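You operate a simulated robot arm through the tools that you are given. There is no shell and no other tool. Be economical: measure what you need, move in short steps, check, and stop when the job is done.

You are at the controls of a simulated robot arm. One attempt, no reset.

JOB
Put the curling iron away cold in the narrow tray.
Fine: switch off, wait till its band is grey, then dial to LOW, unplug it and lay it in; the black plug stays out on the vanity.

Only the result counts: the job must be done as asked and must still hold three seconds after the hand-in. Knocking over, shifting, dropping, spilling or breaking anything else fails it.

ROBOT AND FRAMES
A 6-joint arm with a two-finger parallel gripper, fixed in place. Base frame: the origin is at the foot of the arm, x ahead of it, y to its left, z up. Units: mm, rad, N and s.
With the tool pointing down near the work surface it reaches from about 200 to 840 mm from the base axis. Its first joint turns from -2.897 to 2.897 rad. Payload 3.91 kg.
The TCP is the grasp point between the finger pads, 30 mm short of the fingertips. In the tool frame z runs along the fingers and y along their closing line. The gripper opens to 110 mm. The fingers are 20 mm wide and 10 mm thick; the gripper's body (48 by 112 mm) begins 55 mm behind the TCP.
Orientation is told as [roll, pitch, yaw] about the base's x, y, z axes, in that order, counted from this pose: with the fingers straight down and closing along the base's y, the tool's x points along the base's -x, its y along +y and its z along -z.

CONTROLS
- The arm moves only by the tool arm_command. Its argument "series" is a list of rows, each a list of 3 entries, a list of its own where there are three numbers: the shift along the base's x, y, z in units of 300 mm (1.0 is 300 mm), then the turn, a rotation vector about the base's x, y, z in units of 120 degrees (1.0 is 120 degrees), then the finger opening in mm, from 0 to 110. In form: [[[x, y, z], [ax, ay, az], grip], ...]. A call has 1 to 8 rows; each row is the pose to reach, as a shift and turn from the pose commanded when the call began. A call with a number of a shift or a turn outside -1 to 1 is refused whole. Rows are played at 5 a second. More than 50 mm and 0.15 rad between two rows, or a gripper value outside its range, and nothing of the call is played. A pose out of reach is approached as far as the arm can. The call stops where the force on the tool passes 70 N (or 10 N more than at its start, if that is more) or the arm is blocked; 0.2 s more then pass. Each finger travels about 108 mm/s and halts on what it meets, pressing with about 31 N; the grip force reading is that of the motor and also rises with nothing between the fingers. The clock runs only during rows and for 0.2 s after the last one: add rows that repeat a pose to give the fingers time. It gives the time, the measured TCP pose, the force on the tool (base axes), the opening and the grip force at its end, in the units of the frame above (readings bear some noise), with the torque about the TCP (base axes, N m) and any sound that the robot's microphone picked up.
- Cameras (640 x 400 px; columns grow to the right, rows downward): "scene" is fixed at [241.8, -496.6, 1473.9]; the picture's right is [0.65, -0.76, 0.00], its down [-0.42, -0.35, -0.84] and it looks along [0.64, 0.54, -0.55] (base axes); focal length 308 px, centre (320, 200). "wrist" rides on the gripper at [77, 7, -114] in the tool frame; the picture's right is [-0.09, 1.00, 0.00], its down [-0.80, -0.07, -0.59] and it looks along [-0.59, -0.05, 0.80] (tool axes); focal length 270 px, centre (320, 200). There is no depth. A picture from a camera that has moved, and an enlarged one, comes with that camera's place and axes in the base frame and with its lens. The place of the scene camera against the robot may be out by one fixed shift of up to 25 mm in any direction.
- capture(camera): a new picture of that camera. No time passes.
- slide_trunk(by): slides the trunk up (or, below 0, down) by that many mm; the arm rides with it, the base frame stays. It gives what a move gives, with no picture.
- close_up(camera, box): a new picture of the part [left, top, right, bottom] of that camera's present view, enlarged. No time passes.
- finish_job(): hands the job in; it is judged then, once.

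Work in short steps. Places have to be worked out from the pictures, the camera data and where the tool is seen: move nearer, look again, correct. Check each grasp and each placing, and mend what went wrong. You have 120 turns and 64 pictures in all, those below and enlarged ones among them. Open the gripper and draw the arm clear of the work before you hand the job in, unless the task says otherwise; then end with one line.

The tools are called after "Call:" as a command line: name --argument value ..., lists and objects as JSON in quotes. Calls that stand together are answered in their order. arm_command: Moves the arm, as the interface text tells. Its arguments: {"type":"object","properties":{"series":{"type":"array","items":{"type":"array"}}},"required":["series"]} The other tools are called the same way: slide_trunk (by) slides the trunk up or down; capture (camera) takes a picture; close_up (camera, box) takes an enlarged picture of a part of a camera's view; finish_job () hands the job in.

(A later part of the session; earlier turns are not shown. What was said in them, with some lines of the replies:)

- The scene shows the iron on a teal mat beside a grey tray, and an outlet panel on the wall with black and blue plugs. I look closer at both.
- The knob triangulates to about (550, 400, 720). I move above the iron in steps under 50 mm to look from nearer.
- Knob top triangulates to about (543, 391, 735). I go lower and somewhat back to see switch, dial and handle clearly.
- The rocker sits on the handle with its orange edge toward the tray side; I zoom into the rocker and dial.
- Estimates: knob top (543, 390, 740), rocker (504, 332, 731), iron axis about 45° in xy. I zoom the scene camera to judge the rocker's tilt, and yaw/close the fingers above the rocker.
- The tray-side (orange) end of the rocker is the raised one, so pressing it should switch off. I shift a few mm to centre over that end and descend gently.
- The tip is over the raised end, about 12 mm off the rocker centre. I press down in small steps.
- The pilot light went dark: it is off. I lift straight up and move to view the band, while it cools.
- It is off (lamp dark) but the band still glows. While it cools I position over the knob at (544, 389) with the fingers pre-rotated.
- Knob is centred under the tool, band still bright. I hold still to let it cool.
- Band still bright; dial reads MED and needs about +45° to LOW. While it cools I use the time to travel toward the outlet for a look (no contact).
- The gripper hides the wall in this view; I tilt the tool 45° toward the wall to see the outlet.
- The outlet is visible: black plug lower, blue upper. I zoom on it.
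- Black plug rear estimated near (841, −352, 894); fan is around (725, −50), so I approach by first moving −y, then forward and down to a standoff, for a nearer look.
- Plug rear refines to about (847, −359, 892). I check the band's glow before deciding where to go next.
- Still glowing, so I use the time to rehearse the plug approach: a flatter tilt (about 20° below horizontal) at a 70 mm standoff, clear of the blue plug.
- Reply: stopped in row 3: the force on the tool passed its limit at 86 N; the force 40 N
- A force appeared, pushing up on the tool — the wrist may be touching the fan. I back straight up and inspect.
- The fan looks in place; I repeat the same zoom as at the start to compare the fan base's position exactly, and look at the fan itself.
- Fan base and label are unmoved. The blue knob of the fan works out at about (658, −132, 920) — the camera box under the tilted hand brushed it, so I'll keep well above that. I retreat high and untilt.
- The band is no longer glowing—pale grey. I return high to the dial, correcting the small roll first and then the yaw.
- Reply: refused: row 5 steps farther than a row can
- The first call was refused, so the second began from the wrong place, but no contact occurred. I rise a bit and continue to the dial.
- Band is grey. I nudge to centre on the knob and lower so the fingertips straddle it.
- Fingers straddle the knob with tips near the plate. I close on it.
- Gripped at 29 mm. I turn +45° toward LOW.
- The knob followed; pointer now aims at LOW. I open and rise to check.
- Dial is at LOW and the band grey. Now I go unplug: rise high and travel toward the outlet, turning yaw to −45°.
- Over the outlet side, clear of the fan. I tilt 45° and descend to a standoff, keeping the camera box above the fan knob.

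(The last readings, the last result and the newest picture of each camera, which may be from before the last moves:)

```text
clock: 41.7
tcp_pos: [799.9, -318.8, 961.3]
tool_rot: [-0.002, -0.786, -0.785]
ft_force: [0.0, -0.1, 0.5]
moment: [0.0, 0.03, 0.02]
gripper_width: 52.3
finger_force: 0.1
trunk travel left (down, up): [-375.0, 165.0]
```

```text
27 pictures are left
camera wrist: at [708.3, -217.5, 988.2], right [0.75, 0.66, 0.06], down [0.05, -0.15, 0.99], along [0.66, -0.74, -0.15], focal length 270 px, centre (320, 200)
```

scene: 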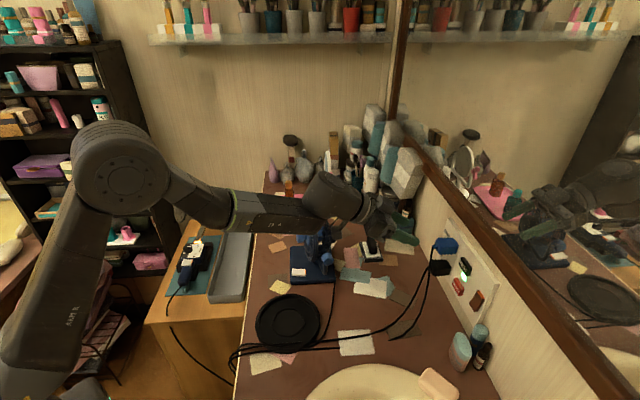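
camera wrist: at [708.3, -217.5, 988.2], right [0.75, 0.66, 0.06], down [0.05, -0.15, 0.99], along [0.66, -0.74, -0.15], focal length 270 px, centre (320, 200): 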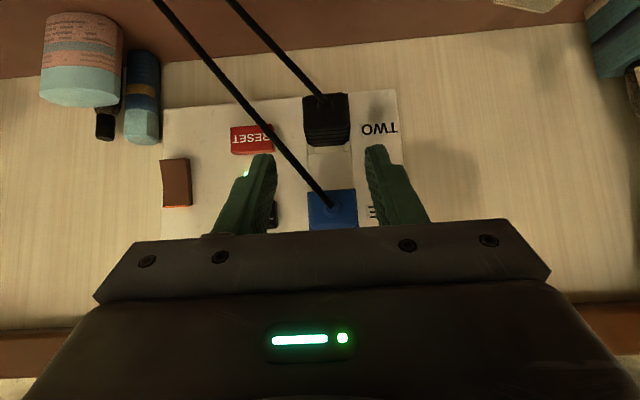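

I zoom in here to triangulate the plug accurately.

Call:
close_up --camera "wrist" --box '[250, 70, 410, 190]'

Call:
close_up --camera "scene" --box '[380, 210, 500, 310]'

```text
3.33 times, centred on (330, 130) of wrist
camera zoom: at [708.3, -217.5, 988.2], right [0.75, 0.66, 0.06], down [0.05, -0.15, 0.99], along [0.66, -0.74, -0.15], focal length 901 px, centre (287, 433)
```

zoom: 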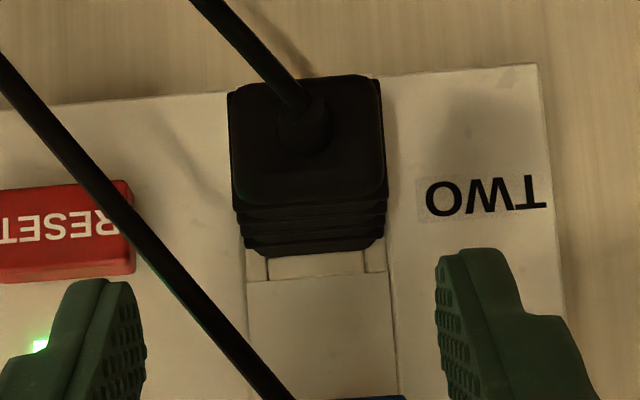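

```text
4.00 times, centred on (440, 260) of scene
camera zoom: at [241.8, -496.6, 1473.9], right [0.65, -0.76, 0.0], down [-0.42, -0.35, -0.84], along [0.64, 0.54, -0.55], focal length 1234 px, centre (-160, -40)
```

zoom: 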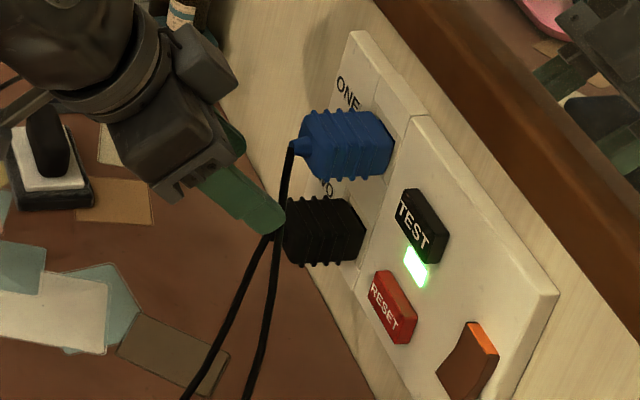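

Plug rear centre works out consistently at (856, −370, 882), 38 mm wide. I lower to a 50 mm standoff at 30° below horizontal, fingers at 48 mm to stay inside the blue cord.

Call:
arm_command --series '[[[0.02, -0.015, -0.08], [-0.03, -0.03, 0], 48], [[0.04, -0.03, -0.16], [-0.06, -0.06, 0], 48], [[0.065, -0.048, -0.236], [-0.0884, -0.0884, 0], 48]]'

Call:
capture --camera "wrist"

```text
clock: 42.5
tcp_pos: [818.8, -332.7, 890.5]
tool_rot: [0.0, -1.047, -0.785]
ft_force: [0.3, 0.3, -0.2]
moment: [-0.01, 0.01, 0.0]
gripper_width: 47.9
finger_force: 0.0
trunk travel left (down, up): [-375.0, 165.0]
```

```text
24 pictures are left
camera wrist: at [726.0, -230.6, 880.1], right [0.74, 0.67, 0.08], down [-0.13, 0.03, 0.99], along [0.66, -0.74, 0.11], focal length 270 px, centre (320, 200)
```

wrist: 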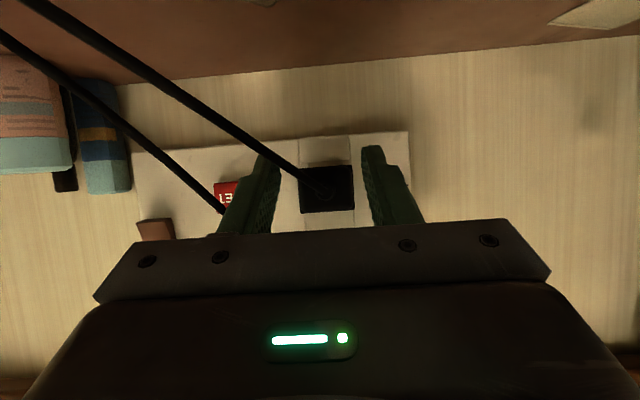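

Angular triangulation over four views gives the plug rear at (840, −354, 893), so it's nearer and higher than the last guess. I rise 10 mm, shift 2 mm, then advance 31 mm around the plug.

Call:
arm_command --series '[[[0.006, 0.006, 0.035], [0, 0, 0], 48], [[0.03, -0.018, 0.035], [0, 0, 0], 48], [[0.055, -0.043, 0.035], [0, 0, 0], 48], [[0.079, -0.067, 0.035], [0, 0, 0], 48], [[0.079, -0.067, 0.035], [0, 0, 0], 48]]'

Call:
capture --camera "wrist"

Call:
close_up --camera "scene" --box '[390, 220, 490, 300]'

```text
clock: 43.7
tcp_pos: [844.7, -353.8, 900.6]
tool_rot: [-0.002, -1.049, -0.785]
ft_force: [0.3, -0.4, -1.1]
moment: [0.02, -0.04, 0.01]
gripper_width: 48.0
finger_force: 0.0
trunk travel left (down, up): [-375.0, 165.0]
```

```text
23 pictures are left
camera wrist: at [751.1, -250.4, 891.9], right [0.74, 0.67, 0.08], down [-0.13, 0.03, 0.99], along [0.66, -0.74, 0.11], focal length 270 px, centre (320, 200)
```

wrist: 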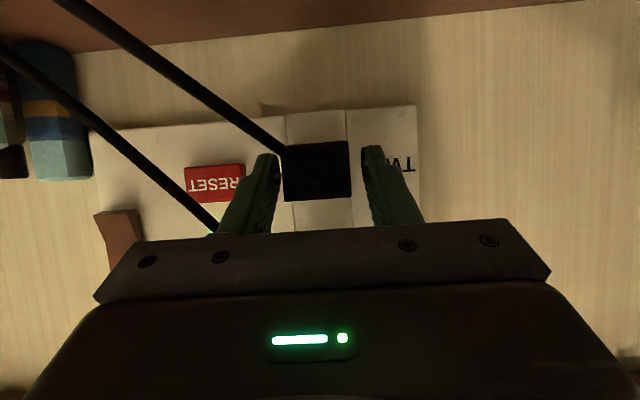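

```text
5.00 times, centred on (440, 260) of scene
camera zoom: at [241.8, -496.6, 1473.9], right [0.65, -0.76, 0.0], down [-0.42, -0.35, -0.84], along [0.64, 0.54, -0.55], focal length 1542 px, centre (-280, -100)
```

zoom: 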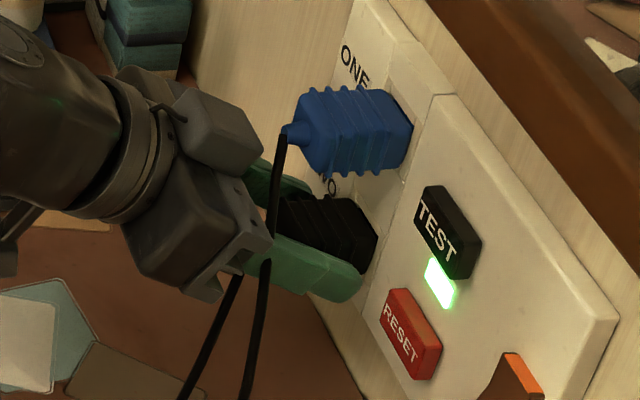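

Both fingers flank the plug, well aligned and clear of cords. I close.

Call:
arm_command --series '[[[0, 0, 0], [0, 0, 0], 38], [[0, 0, 0], [0, 0, 0], 26], [[0, 0, 0], [0, 0, 0], 24], [[0, 0, 0], [0, 0, 0], 24]]'

```text
clock: 44.7
tcp_pos: [843.5, -352.3, 900.8]
tool_rot: [-0.002, -1.05, -0.785]
ft_force: [-0.5, 0.2, -0.9]
moment: [0.01, 0.05, 0.0]
gripper_width: 33.4
finger_force: 31.2
trunk travel left (down, up): [-375.0, 165.0]
heard: snap
```

Gripped at 33 mm (a snap was heard). I pull straight out along the wall normal, 40 mm.

Call:
arm_command --series '[[[-0.02, 0.02, 0], [0, 0, 0], 22], [[-0.04, 0.04, 0], [0, 0, 0], 22], [[-0.065, 0.065, 0], [0, 0, 0], 22], [[-0.094, 0.094, 0], [0, 0, 0], 22]]'

Call:
close_up --camera "scene" --box '[370, 210, 490, 310]'

```text
clock: 45.7
tcp_pos: [816.8, -324.5, 901.4]
tool_rot: [-0.002, -1.047, -0.786]
ft_force: [0.3, 0.6, 0.3]
moment: [-0.01, 0.0, -0.02]
gripper_width: 33.2
finger_force: 30.8
trunk travel left (down, up): [-375.0, 165.0]
```

```text
4.00 times, centred on (430, 260) of scene
camera zoom: at [241.8, -496.6, 1473.9], right [0.65, -0.76, 0.0], down [-0.42, -0.35, -0.84], along [0.64, 0.54, -0.55], focal length 1234 px, centre (-120, -40)
```

zoom: 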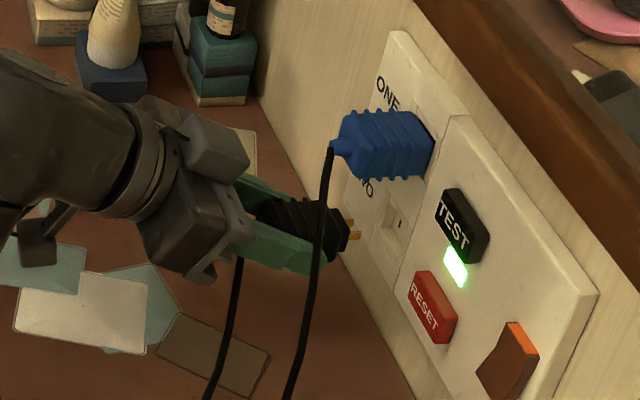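

The plug is out (prongs visible, socket empty). The vanity surface works out near z≈803; I steepen the tool by 15° and lower the plug toward it.

Call:
arm_command --series '[[[-0.02, 0.02, 0], [0.044, 0.044, 0], 22], [[-0.04, 0.04, -0.05], [0.0884, 0.0884, 0], 22], [[-0.04, 0.04, -0.1], [0.0884, 0.0884, 0], 22], [[-0.04, 0.04, -0.14], [0.0884, 0.0884, 0], 22]]'

Call:
capture --camera "wrist"

Call:
close_up --camera "scene" --box '[350, 220, 490, 330]'

```text
clock: 46.7
tcp_pos: [802.6, -312.0, 863.8]
tool_rot: [0.002, -0.789, -0.788]
ft_force: [0.9, 0.4, -0.2]
moment: [0.0, 0.05, 0.02]
gripper_width: 33.5
finger_force: 30.7
trunk travel left (down, up): [-375.0, 165.0]
```

```text
20 pictures are left
camera wrist: at [711.9, -210.7, 889.6], right [0.75, 0.66, 0.06], down [0.05, -0.15, 0.99], along [0.66, -0.74, -0.15], focal length 270 px, centre (320, 200)
```

wrist: 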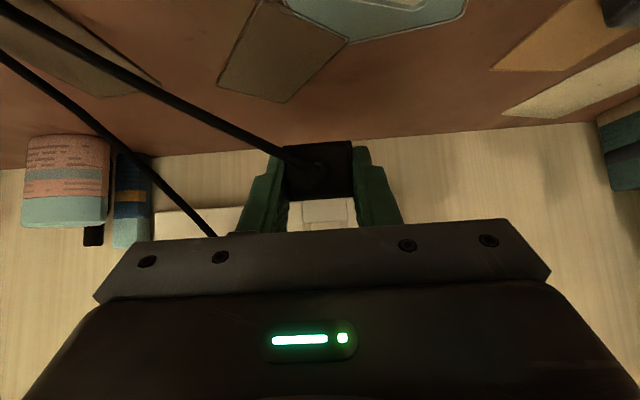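

```text
3.64 times, centred on (420, 275) of scene
camera zoom: at [241.8, -496.6, 1473.9], right [0.65, -0.76, 0.0], down [-0.42, -0.35, -0.84], along [0.64, 0.54, -0.55], focal length 1122 px, centre (-44, -73)
```

zoom: 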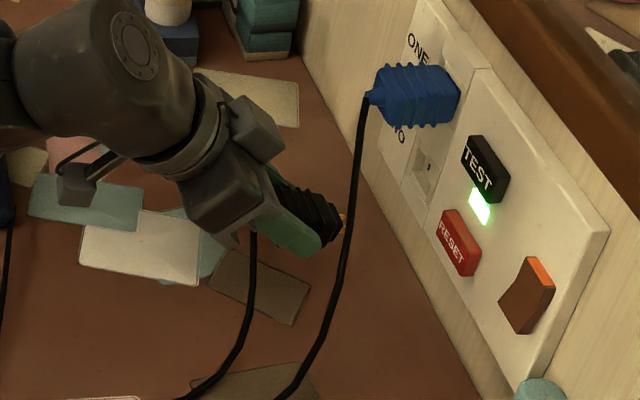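

Clear below. I continue down in small rows, watching for contact force.

Call:
arm_command --series '[[[0, 0, -0.03], [0, 0, 0], 22], [[0, 0, -0.05], [0, 0, 0], 22], [[0, 0, -0.06], [0, 0, 0], 22], [[0, 0, -0.07], [0, 0, 0], 22]]'

Call:
arm_command --series '[[[0, 0, -0.006], [0, 0, 0], 22], [[0, 0, -0.012], [0, 0, 0], 22], [[0, 0, -0.018], [0, 0, 0], 22]]'

```text
clock: 47.9
tcp_pos: [809.8, -313.7, 868.3]
tool_rot: [0.033, -0.826, -0.809]
ft_force: [0.1, 0.3, -0.6]
moment: [0.0, 0.0, -0.01]
gripper_width: 33.1
finger_force: 31.1
trunk travel left (down, up): [-375.0, 165.0]
stopped in row 4: the arm was blocked; the commanded pose is now the measured one
```

```text
clock: 48.7
tcp_pos: [805.0, -314.9, 868.4]
tool_rot: [0.04, -0.828, -0.817]
ft_force: [0.3, 0.8, -0.1]
moment: [0.0, 0.01, 0.02]
gripper_width: 33.2
finger_force: 31.4
trunk travel left (down, up): [-375.0, 165.0]
```

The arm was blocked without tool force — a link may be meeting something (fan?). I lift at once and look.

Call:
arm_command --series '[[[0, 0, 0.06], [0, 0, 0], 22], [[0, 0, 0.15], [0, 0, 0], 22]]'

Call:
capture --camera "scene"

```text
clock: 49.3
tcp_pos: [809.8, -313.3, 891.5]
tool_rot: [0.016, -0.804, -0.796]
ft_force: [-1.0, 0.4, 0.0]
moment: [0.05, 0.05, 0.02]
gripper_width: 33.1
finger_force: 31.6
trunk travel left (down, up): [-375.0, 165.0]
```

```text
18 pictures are left
```

scene: 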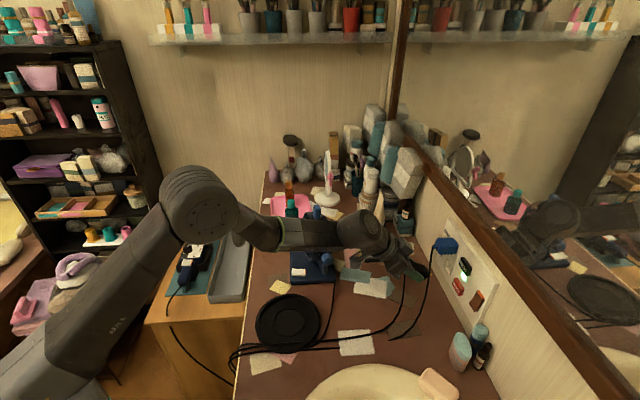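

The forearm lies just above the fan. I raise the trunk so the forearm slopes down from higher, compensating with the arm in alternation.

Call:
slide_trunk --by 80

Call:
arm_command --series '[[[0, 0, -0.1], [0, 0, 0], 22], [[0, 0, -0.2], [0, 0, 0], 22]]'

Call:
slide_trunk --by 85

Call:
close_up --camera "scene" --box '[250, 190, 450, 320]'

```text
clock: 50.5
tcp_pos: [810.5, -313.7, 972.6]
tool_rot: [0.017, -0.808, -0.798]
ft_force: [0.2, -0.8, -0.3]
moment: [-0.01, -0.02, 0.01]
gripper_width: 21.9
finger_force: 0.1
trunk travel left (down, up): [-455.0, 85.0]
```

```text
clock: 51.1
tcp_pos: [811.2, -312.8, 913.8]
tool_rot: [0.016, -0.808, -0.798]
ft_force: [0.1, 1.0, -0.2]
moment: [0.0, -0.01, 0.0]
gripper_width: 22.0
finger_force: 0.1
trunk travel left (down, up): [-455.0, 85.0]
```

```text
clock: 52.3
tcp_pos: [811.4, -313.6, 1000.5]
tool_rot: [0.018, -0.809, -0.798]
ft_force: [0.1, 0.5, 0.1]
moment: [0.02, 0.0, 0.04]
gripper_width: 21.8
finger_force: 0.0
trunk travel left (down, up): [-540.0, 0.0]
```

```text
3.08 times, centred on (350, 255) of scene
camera zoom: at [241.8, -496.6, 1473.9], right [0.65, -0.76, 0.0], down [-0.42, -0.35, -0.84], along [0.64, 0.54, -0.55], focal length 949 px, centre (228, 31)
```

zoom: 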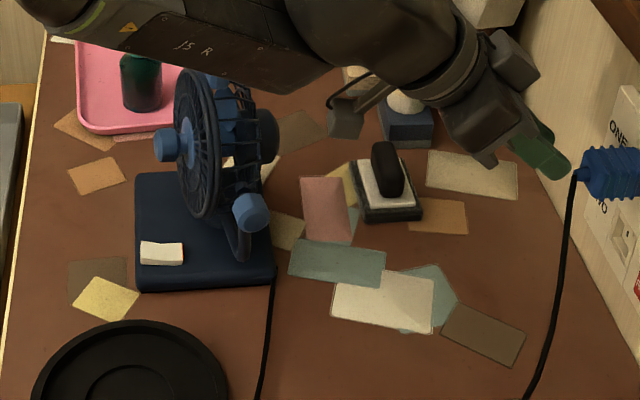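

The grip is empty: cord tension pulled the plug from the fingers. I look for where it lies.

Call:
capture --camera "scene"

Call:
close_up --camera "scene" --box '[220, 290, 420, 400]'

```text
16 pictures are left
```

scene: 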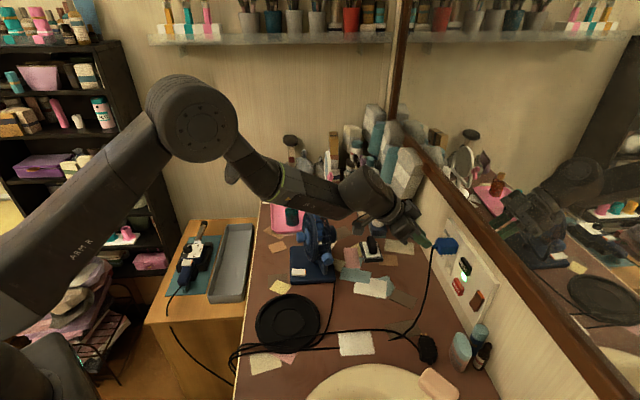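

```text
3.20 times, centred on (320, 345) of scene
camera zoom: at [241.8, -496.6, 1473.9], right [0.65, -0.76, 0.0], down [-0.42, -0.35, -0.84], along [0.64, 0.54, -0.55], focal length 987 px, centre (320, -264)
```

zoom: 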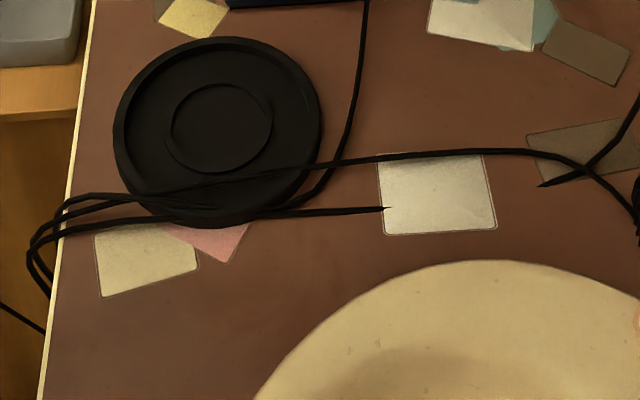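

The plug lies on the vanity by the bottles. I check it closely for rest and neighbours.

Call:
close_up --camera "scene" --box '[390, 300, 510, 400]'

```text
4.00 times, centred on (450, 350) of scene
camera zoom: at [241.8, -496.6, 1473.9], right [0.65, -0.76, 0.0], down [-0.42, -0.35, -0.84], along [0.64, 0.54, -0.55], focal length 1234 px, centre (-200, -400)
```

zoom: 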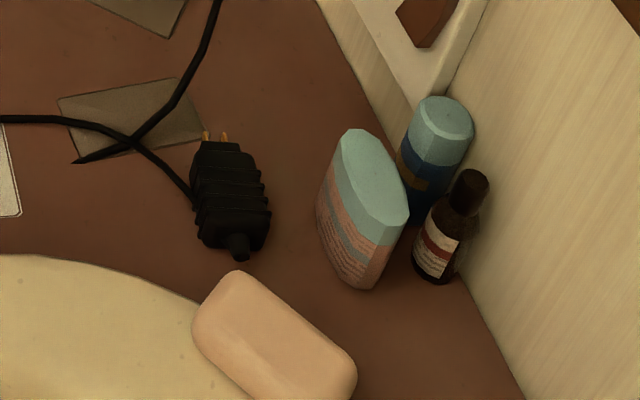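

The plug rests flat on the vanity and the bottles and soap are untouched. I now retreat up and untilt, heading back to the iron.

Call:
arm_command --series '[[[0, 0, 0.13], [0, 0, 0], 60], [[0, 0, 0.26], [0.046, 0.045, 0], 60], [[0, 0, 0.4], [0.092, 0.09, 0], 60], [[-0.12, 0.08, 0.4], [0.138, 0.135, 0], 60], [[-0.24, 0.16, 0.4], [0.184, 0.18, 0], 60], [[-0.36, 0.24, 0.4], [0.23, 0.225, 0], 60], [[-0.48, 0.32, 0.4], [0.2766, 0.2696, 0], 60], [[-0.6, 0.4, 0.4], [0.2766, 0.2696, 0], 60]]'

Call:
arm_command --series '[[[-0.05, 0.15, 0], [0, 0, 0.07], 60], [[-0.1, 0.3, 0], [0, 0, 0.14], 60], [[-0.13, 0.45, 0], [0, 0, 0.21], 60], [[-0.16, 0.6, 0], [0, 0, 0.28], 60], [[-0.19, 0.75, 0], [0, 0, 0.35], 60], [[-0.22, 0.88, 0], [0, 0, 0.42], 60], [[-0.25, 1, 0], [0, 0, 0.49], 60]]'

```text
clock: 54.1
tcp_pos: [629.6, -190.2, 1119.0]
tool_rot: [0.017, 0.0, -0.8]
ft_force: [0.4, -0.1, 0.3]
moment: [0.02, -0.01, 0.01]
gripper_width: 60.0
finger_force: 0.1
trunk travel left (down, up): [-540.0, 0.0]
```

```text
clock: 55.7
tcp_pos: [556.3, 108.6, 1120.8]
tool_rot: [0.015, 0.001, 0.23]
ft_force: [-0.3, 0.3, 0.5]
moment: [0.01, -0.02, 0.02]
gripper_width: 59.7
finger_force: 0.0
trunk travel left (down, up): [-540.0, 0.0]
```

Back over the side table. I square the yaw to the iron's axis and take one view of the tray and iron together.

Call:
arm_command --series '[[[-0.01, 0.1, 0], [-0.0074, -0.0017, 0], 90], [[-0.02, 0.22, 0], [-0.0074, -0.0017, 0], 90], [[-0.04, 0.36, -0.05], [-0.0074, -0.0017, 0], 90]]'

Call:
arm_command --series '[[[0, 0, -0.08], [0, 0, 0.066], 90], [[0, 0, -0.16], [0, 0, 0.132], 90], [[0, 0, -0.25], [0, 0, 0.198], 90], [[0, 0, -0.33], [0, 0, 0.265], 90]]'

Call:
capture --camera "wrist"

```text
clock: 56.5
tcp_pos: [545.9, 214.1, 1104.8]
tool_rot: [0.0, 0.0, 0.23]
ft_force: [-0.5, 0.7, -0.2]
moment: [-0.02, 0.03, 0.03]
gripper_width: 90.1
finger_force: 0.0
trunk travel left (down, up): [-540.0, 0.0]
```

```text
clock: 57.5
tcp_pos: [543.3, 216.7, 1005.8]
tool_rot: [0.003, 0.001, 0.786]
ft_force: [-0.4, 0.1, -0.3]
moment: [0.04, 0.03, 0.01]
gripper_width: 89.9
finger_force: 0.1
trunk travel left (down, up): [-540.0, 0.0]
```

```text
13 pictures are left
camera wrist: at [484.8, 167.3, 1120.0], right [-0.64, 0.77, 0.0], down [0.62, 0.52, 0.59], along [0.45, 0.38, -0.8], focal length 270 px, centre (320, 200)
```

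wrist: 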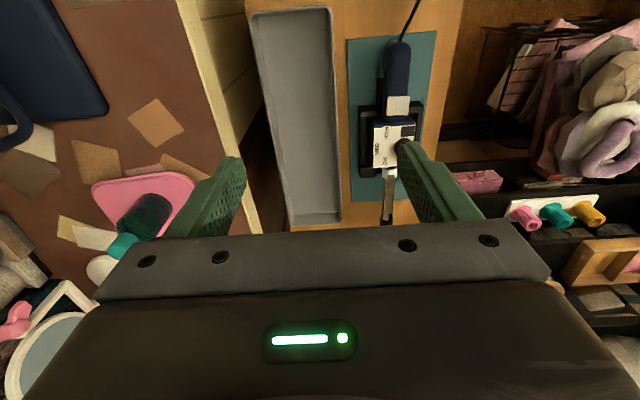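

Tray centre comes to about (656, 279), iron housing at (553, 381) consistently. I lower the trunk back and move over the housing.

Call:
slide_trunk --by -165

Call:
arm_command --series '[[[0, 0.15, 0], [0, 0, 0], 90], [[0.01, 0.3, 0], [0, 0, 0], 90], [[0.02, 0.45, 0], [0, 0, 0], 90], [[0.0257, 0.541, -0.02], [0, 0, 0], 90], [[0.0257, 0.541, -0.12], [0, 0, 0], 90], [[0.0257, 0.541, -0.2], [0, 0, 0], 90]]'

Call:
capture --camera "wrist"

```text
clock: 59.4
tcp_pos: [544.6, 216.2, 841.6]
tool_rot: [0.003, 0.0, 0.784]
ft_force: [0.2, 0.2, -0.5]
moment: [-0.01, -0.01, 0.0]
gripper_width: 89.6
finger_force: 0.1
trunk travel left (down, up): [-375.0, 165.0]
```

```text
clock: 60.8
tcp_pos: [550.0, 382.8, 780.2]
tool_rot: [0.002, -0.001, 0.783]
ft_force: [-0.5, 0.4, 0.5]
moment: [0.01, -0.01, 0.0]
gripper_width: 90.0
finger_force: 0.1
trunk travel left (down, up): [-375.0, 165.0]
```

```text
12 pictures are left
camera wrist: at [490.8, 332.7, 895.1], right [-0.64, 0.77, 0.0], down [0.62, 0.51, 0.59], along [0.46, 0.38, -0.8], focal length 270 px, centre (320, 200)
```

wrist: 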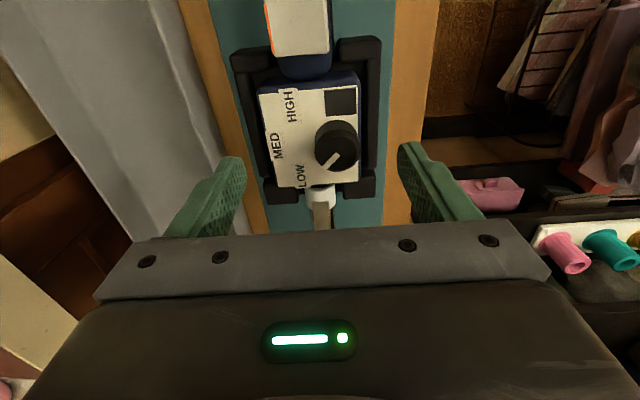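

Housing centre is ~6 mm to the tray side of the tool. I shift and descend slowly around the housing sides.

Call:
arm_command --series '[[[0.013, -0.015, -0.03], [0, 0, 0], 82], [[0.013, -0.015, -0.08], [0, 0, 0], 80], [[0.013, -0.015, -0.12], [0, 0, 0], 80], [[0.013, -0.015, -0.14], [0, 0, 0], 80]]'

Call:
close_up --camera "scene" --box '[165, 215, 235, 275]'

Call:
close_up --camera "wrist" --box '[200, 40, 440, 220]'

```text
clock: 61.8
tcp_pos: [555.4, 375.6, 738.4]
tool_rot: [0.003, -0.001, 0.784]
ft_force: [0.1, -0.2, 0.2]
moment: [0.0, 0.01, 0.02]
gripper_width: 80.0
finger_force: 0.0
trunk travel left (down, up): [-375.0, 165.0]
```

```text
6.67 times, centred on (200, 245) of scene
camera zoom: at [241.8, -496.6, 1473.9], right [0.65, -0.76, 0.0], down [-0.42, -0.35, -0.84], along [0.64, 0.54, -0.55], focal length 2056 px, centre (1120, -100)
```

zoom: 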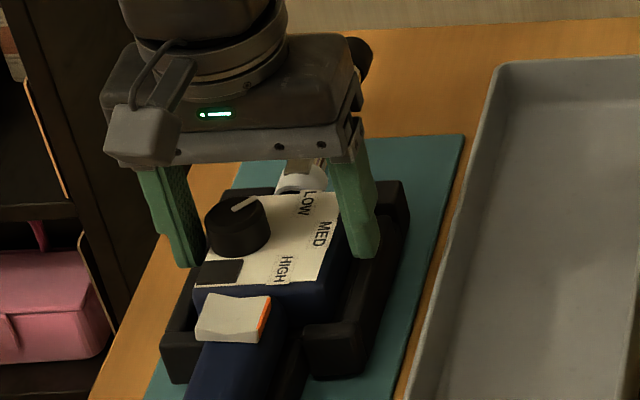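

```text
2.22 times, centred on (320, 130) of wrist
camera zoom: at [495.7, 325.9, 853.3], right [-0.64, 0.77, 0.0], down [0.62, 0.51, 0.59], along [0.46, 0.38, -0.8], focal length 601 px, centre (320, 356)
```

zoom: 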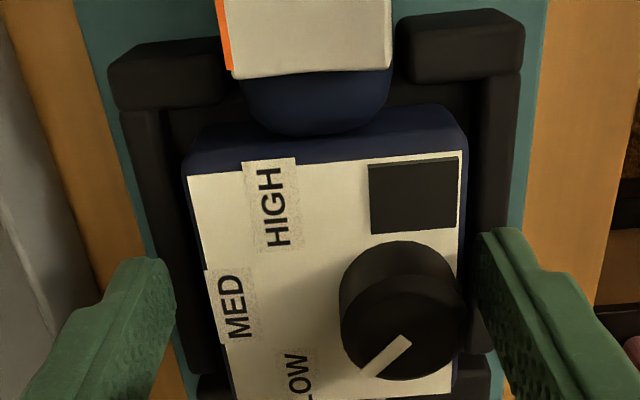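

Fingers flank the housing evenly. I lower 5 mm more and close.

Call:
arm_command --series '[[[0, 0, -0.009], [0, 0, 0], 80], [[0, 0, -0.017], [0, 0, 0], 80], [[0, 0, -0.017], [0, 0, 0], 66], [[0, 0, -0.017], [0, 0, 0], 56], [[0, 0, -0.017], [0, 0, 0], 52], [[0, 0, -0.017], [0, 0, 0], 52]]'

```text
clock: 63.1
tcp_pos: [554.1, 375.0, 734.1]
tool_rot: [-0.001, 0.0, 0.783]
ft_force: [-2.6, 3.1, 1.2]
moment: [0.16, 0.2, 0.0]
gripper_width: 67.4
finger_force: 31.1
trunk travel left (down, up): [-375.0, 165.0]
```

Gripped at 67 mm. I lift 40 mm and check.

Call:
arm_command --series '[[[0, 0, 0.03], [0, 0, 0], 52], [[0, 0, 0.07], [0, 0, 0], 52], [[0, 0, 0.11], [0, 0, 0], 52], [[0, 0, 0.15], [0, 0, 0], 52]]'

Call:
close_up --camera "scene" --box '[155, 205, 255, 305]'

```text
clock: 64.2
tcp_pos: [554.4, 371.9, 779.7]
tool_rot: [0.002, 0.002, 0.784]
ft_force: [-0.1, 0.0, -4.7]
moment: [-0.03, -0.04, 0.02]
gripper_width: 67.5
finger_force: 31.1
trunk travel left (down, up): [-375.0, 165.0]
```

```text
4.00 times, centred on (205, 255) of scene
camera zoom: at [241.8, -496.6, 1473.9], right [0.65, -0.76, 0.0], down [-0.42, -0.35, -0.84], along [0.64, 0.54, -0.55], focal length 1234 px, centre (780, -20)
```

zoom: 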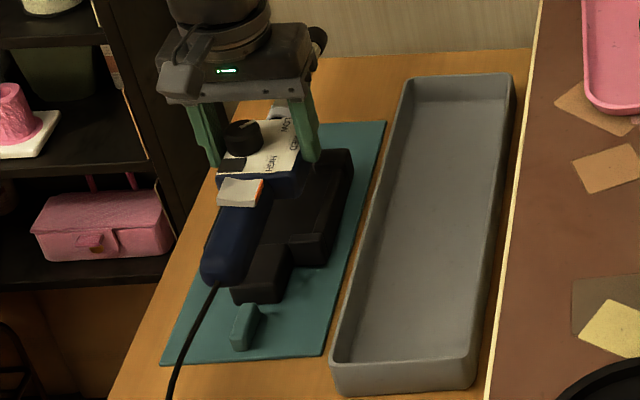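

Lifted cleanly, 4.7 N, level; cradle stayed. I lift further and carry it over the tray.

Call:
arm_command --series '[[[0, 0, 0.1], [0, 0, 0], 52], [[0.05, -0.067, 0.12], [0, 0, 0], 52], [[0.11, -0.147, 0.12], [0, 0, 0], 52], [[0.17, -0.227, 0.12], [0, 0, 0], 52], [[0.23, -0.307, 0.12], [0, 0, 0], 52], [[0.278, -0.372, 0.12], [0, 0, 0], 52], [[0.278, -0.372, 0.12], [0, 0, 0], 52]]'

Call:
capture --camera "wrist"

Call:
close_up --camera "scene" --box '[165, 205, 275, 305]'

```text
clock: 65.8
tcp_pos: [641.2, 261.8, 812.9]
tool_rot: [0.001, 0.0, 0.782]
ft_force: [-0.3, -0.2, -5.1]
moment: [0.01, -0.05, 0.02]
gripper_width: 67.6
finger_force: 30.7
trunk travel left (down, up): [-375.0, 165.0]
```

```text
8 pictures are left
camera wrist: at [581.4, 212.8, 927.7], right [-0.64, 0.77, 0.0], down [0.62, 0.51, 0.59], along [0.46, 0.38, -0.8], focal length 270 px, centre (320, 200)
```

wrist: 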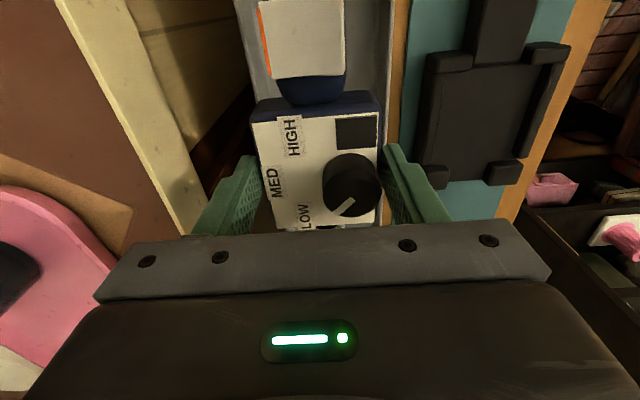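

```text
4.00 times, centred on (220, 255) of scene
camera zoom: at [241.8, -496.6, 1473.9], right [0.65, -0.76, 0.0], down [-0.42, -0.35, -0.84], along [0.64, 0.54, -0.55], focal length 1234 px, centre (720, -20)
```

zoom: 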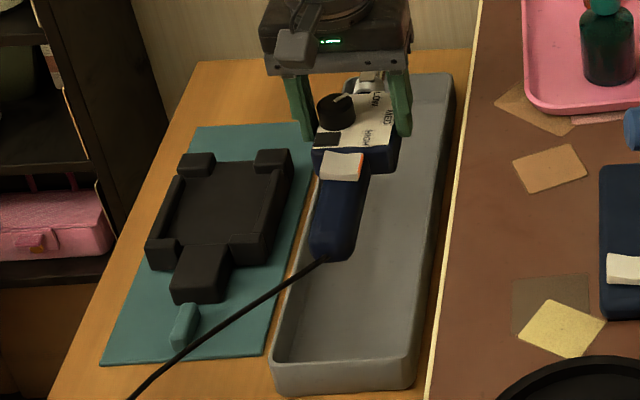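

The iron hangs over the tray. I check the tray walls' position relative to the iron once more with a zoom before lowering.

Call:
close_up --camera "wrist" --box '[220, 0, 430, 130]'

```text
3.05 times, centred on (325, 65) of wrist
camera zoom: at [581.4, 212.8, 927.7], right [-0.64, 0.77, 0.0], down [0.62, 0.51, 0.59], along [0.46, 0.38, -0.8], focal length 824 px, centre (305, 611)
```

zoom: 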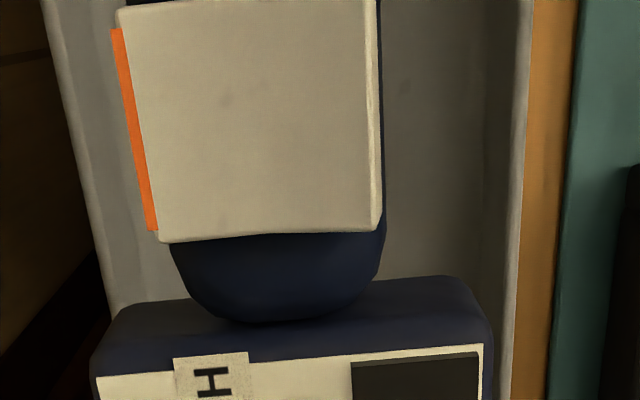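

Tray midline is about 4 mm off the iron's; I correct and begin lowering.

Call:
arm_command --series '[[[-0.009, 0.009, 0], [0, 0, 0], 52], [[-0.009, 0.009, -0.1], [0, 0, 0], 52], [[-0.009, 0.009, -0.19], [0, 0, 0], 52], [[-0.009, 0.009, -0.23], [0, 0, 0], 52]]'

Call:
arm_command --series '[[[0, 0, -0.012], [0, 0, 0], 52], [[0, 0, -0.024], [0, 0, 0], 52], [[0, 0, -0.036], [0, 0, 0], 52], [[0, 0, -0.048], [0, 0, 0], 52]]'

Call:
close_up --camera "scene" --box '[175, 205, 275, 305]'

```text
clock: 66.8
tcp_pos: [637.8, 265.4, 746.1]
tool_rot: [0.002, 0.0, 0.782]
ft_force: [0.5, -0.2, -3.6]
moment: [0.03, -0.07, -0.03]
gripper_width: 67.6
finger_force: 31.1
trunk travel left (down, up): [-375.0, 165.0]
```

```text
clock: 67.8
tcp_pos: [637.0, 264.2, 731.6]
tool_rot: [0.003, 0.003, 0.783]
ft_force: [0.3, -0.3, -6.0]
moment: [0.02, -0.03, 0.01]
gripper_width: 67.7
finger_force: 31.2
trunk travel left (down, up): [-375.0, 165.0]
```

```text
4.00 times, centred on (225, 255) of scene
camera zoom: at [241.8, -496.6, 1473.9], right [0.65, -0.76, 0.0], down [-0.42, -0.35, -0.84], along [0.64, 0.54, -0.55], focal length 1234 px, centre (700, -20)
```

zoom: 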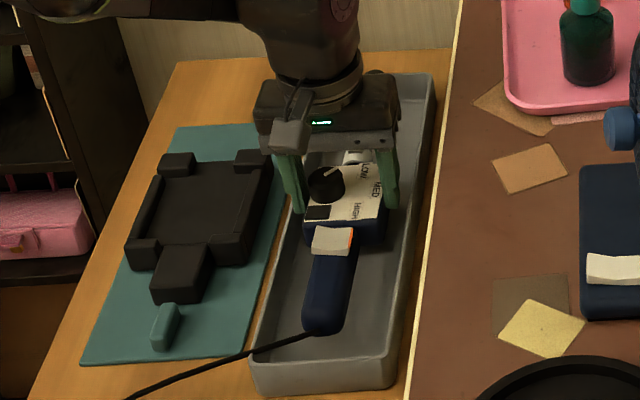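

Centred in the tray, still hanging. I continue down until the force shows contact.

Call:
arm_command --series '[[[0, 0, -0.012], [0, 0, 0], 52], [[0, 0, -0.024], [0, 0, 0], 52], [[0, 0, -0.036], [0, 0, 0], 52]]'

Call:
arm_command --series '[[[0, 0, -0.012], [0, 0, 0], 52], [[0, 0, -0.024], [0, 0, 0], 52]]'

```text
clock: 68.5
tcp_pos: [637.0, 264.5, 720.4]
tool_rot: [0.001, 0.003, 0.782]
ft_force: [-0.1, 0.2, -4.1]
moment: [0.09, -0.02, -0.01]
gripper_width: 67.4
finger_force: 31.2
trunk travel left (down, up): [-375.0, 165.0]
```

```text
clock: 69.2
tcp_pos: [635.9, 264.7, 714.1]
tool_rot: [0.001, 0.001, 0.783]
ft_force: [-0.2, 0.1, -5.5]
moment: [0.04, -0.04, 0.01]
gripper_width: 67.5
finger_force: 30.6
trunk travel left (down, up): [-375.0, 165.0]
```

Call:
arm_command --series '[[[0, 0, -0.01], [0, 0, 0], 52], [[0, 0, -0.02], [0, 0, 0], 52], [[0, 0, -0.03], [0, 0, 0], 52]]'

Call:
close_up --camera "scene" --box '[185, 215, 265, 295]'

```text
clock: 70.0
tcp_pos: [636.4, 264.7, 708.5]
tool_rot: [0.0, -0.005, 0.784]
ft_force: [-2.6, -0.5, 23.8]
moment: [0.27, 0.27, 0.11]
gripper_width: 67.9
finger_force: 30.9
trunk travel left (down, up): [-375.0, 165.0]
```

```text
5.00 times, centred on (225, 255) of scene
camera zoom: at [241.8, -496.6, 1473.9], right [0.65, -0.76, 0.0], down [-0.42, -0.35, -0.84], along [0.64, 0.54, -0.55], focal length 1542 px, centre (795, -75)
```

zoom: 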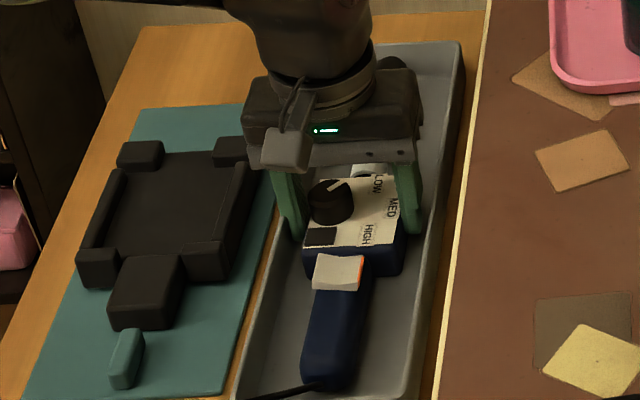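

Floor contact (24 N up). I ease up 1.5 mm, open slightly and lift the fingers straight out.

Call:
arm_command --series '[[[0, 0, 0.006], [0, 0, 0], 52], [[0, 0, 0.006], [0, 0, 0], 70], [[0, 0, 0.006], [0, 0, 0], 74], [[0, 0, 0.05], [0, 0, 0], 74], [[0, 0, 0.15], [0, 0, 0], 74], [[0, 0, 0.3], [0, 0, 0], 74], [[0, 0, 0.45], [0, 0, 0], 74], [[0, 0, 0.6], [0, 0, 0], 74]]'

Call:
capture --camera "wrist"

```text
clock: 71.8
tcp_pos: [640.4, 265.0, 882.8]
tool_rot: [0.001, 0.0, 0.783]
ft_force: [-0.8, 0.2, 0.5]
moment: [0.0, 0.03, 0.01]
gripper_width: 74.0
finger_force: 0.0
trunk travel left (down, up): [-375.0, 165.0]
```

```text
3 pictures are left
camera wrist: at [580.5, 216.7, 998.3], right [-0.64, 0.77, 0.0], down [0.62, 0.51, 0.59], along [0.46, 0.38, -0.8], focal length 270 px, centre (320, 200)
```

wrist: 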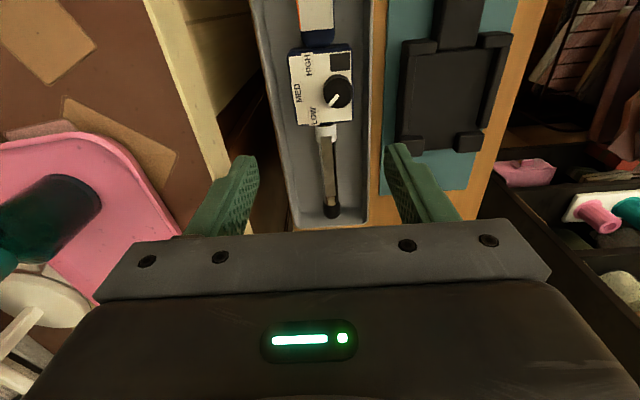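

The iron lies within the tray, tip inside the end wall, dial at LOW, fully released. I draw the arm higher and clear, then check the whole scene.

Call:
arm_command --series '[[[-0.05, 0.02, 0.14], [0, 0, 0], 100], [[-0.1, 0.05, 0.28], [0, 0, 0], 100], [[-0.15, 0.08, 0.42], [0, 0, 0], 100], [[-0.25, 0.1, 0.55], [0, 0, 0], 100], [[-0.38, 0.1, 0.6], [0, 0, 0], 100], [[-0.5, 0.1, 0.6], [0, 0, 0], 100]]'

Call:
capture --camera "scene"

Call:
close_up --camera "scene" --box '[140, 200, 270, 330]'

```text
clock: 73.2
tcp_pos: [479.1, 296.1, 1064.9]
tool_rot: [-0.001, 0.0, 0.784]
ft_force: [0.8, 0.4, 0.0]
moment: [-0.01, 0.02, -0.03]
gripper_width: 99.8
finger_force: 0.1
trunk travel left (down, up): [-375.0, 165.0]
```

```text
2 pictures are left
```

scene: 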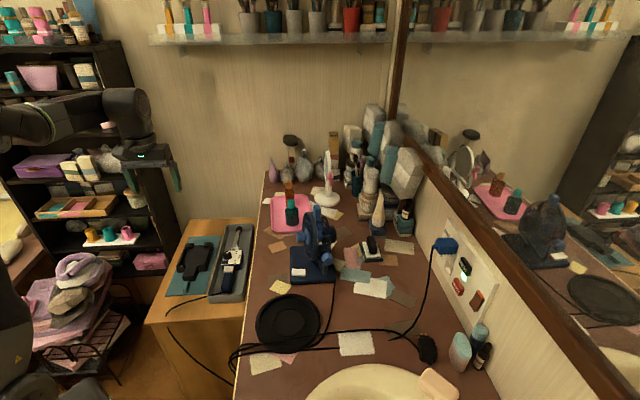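

```text
3.08 times, centred on (205, 265) of scene
camera zoom: at [241.8, -496.6, 1473.9], right [0.65, -0.76, 0.0], down [-0.42, -0.35, -0.84], along [0.64, 0.54, -0.55], focal length 949 px, centre (674, 0)
```

zoom: 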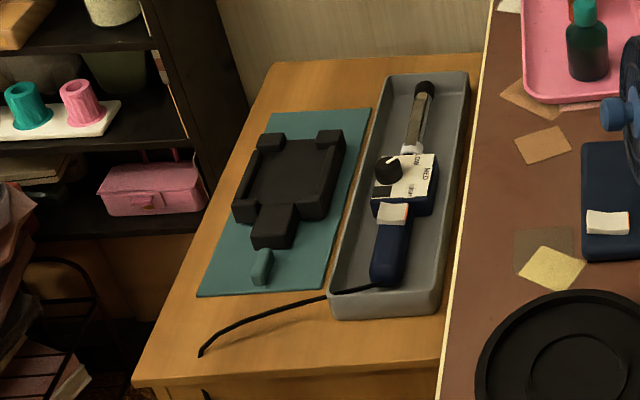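

The iron lies in the tray, cold, at LOW and unplugged. The black plug is on the vanity, the tray, cradle and fan base have not moved, and the arm is clear with the gripper open. I hand in.

Call:
finish_job

```text
The job is handed in.
```

The curling iron is switched off, its band grey, dialled to LOW, unplugged and lying in the narrow tray. The black plug is on the vanity, but it got there by slipping out of the gripper when I raised the trunk, not by being set down. Earlier the arm also pressed briefly on what I think was the fan (86 N), and it was blocked again later near there. The last pictures show the fan, bottles and soap where they started.
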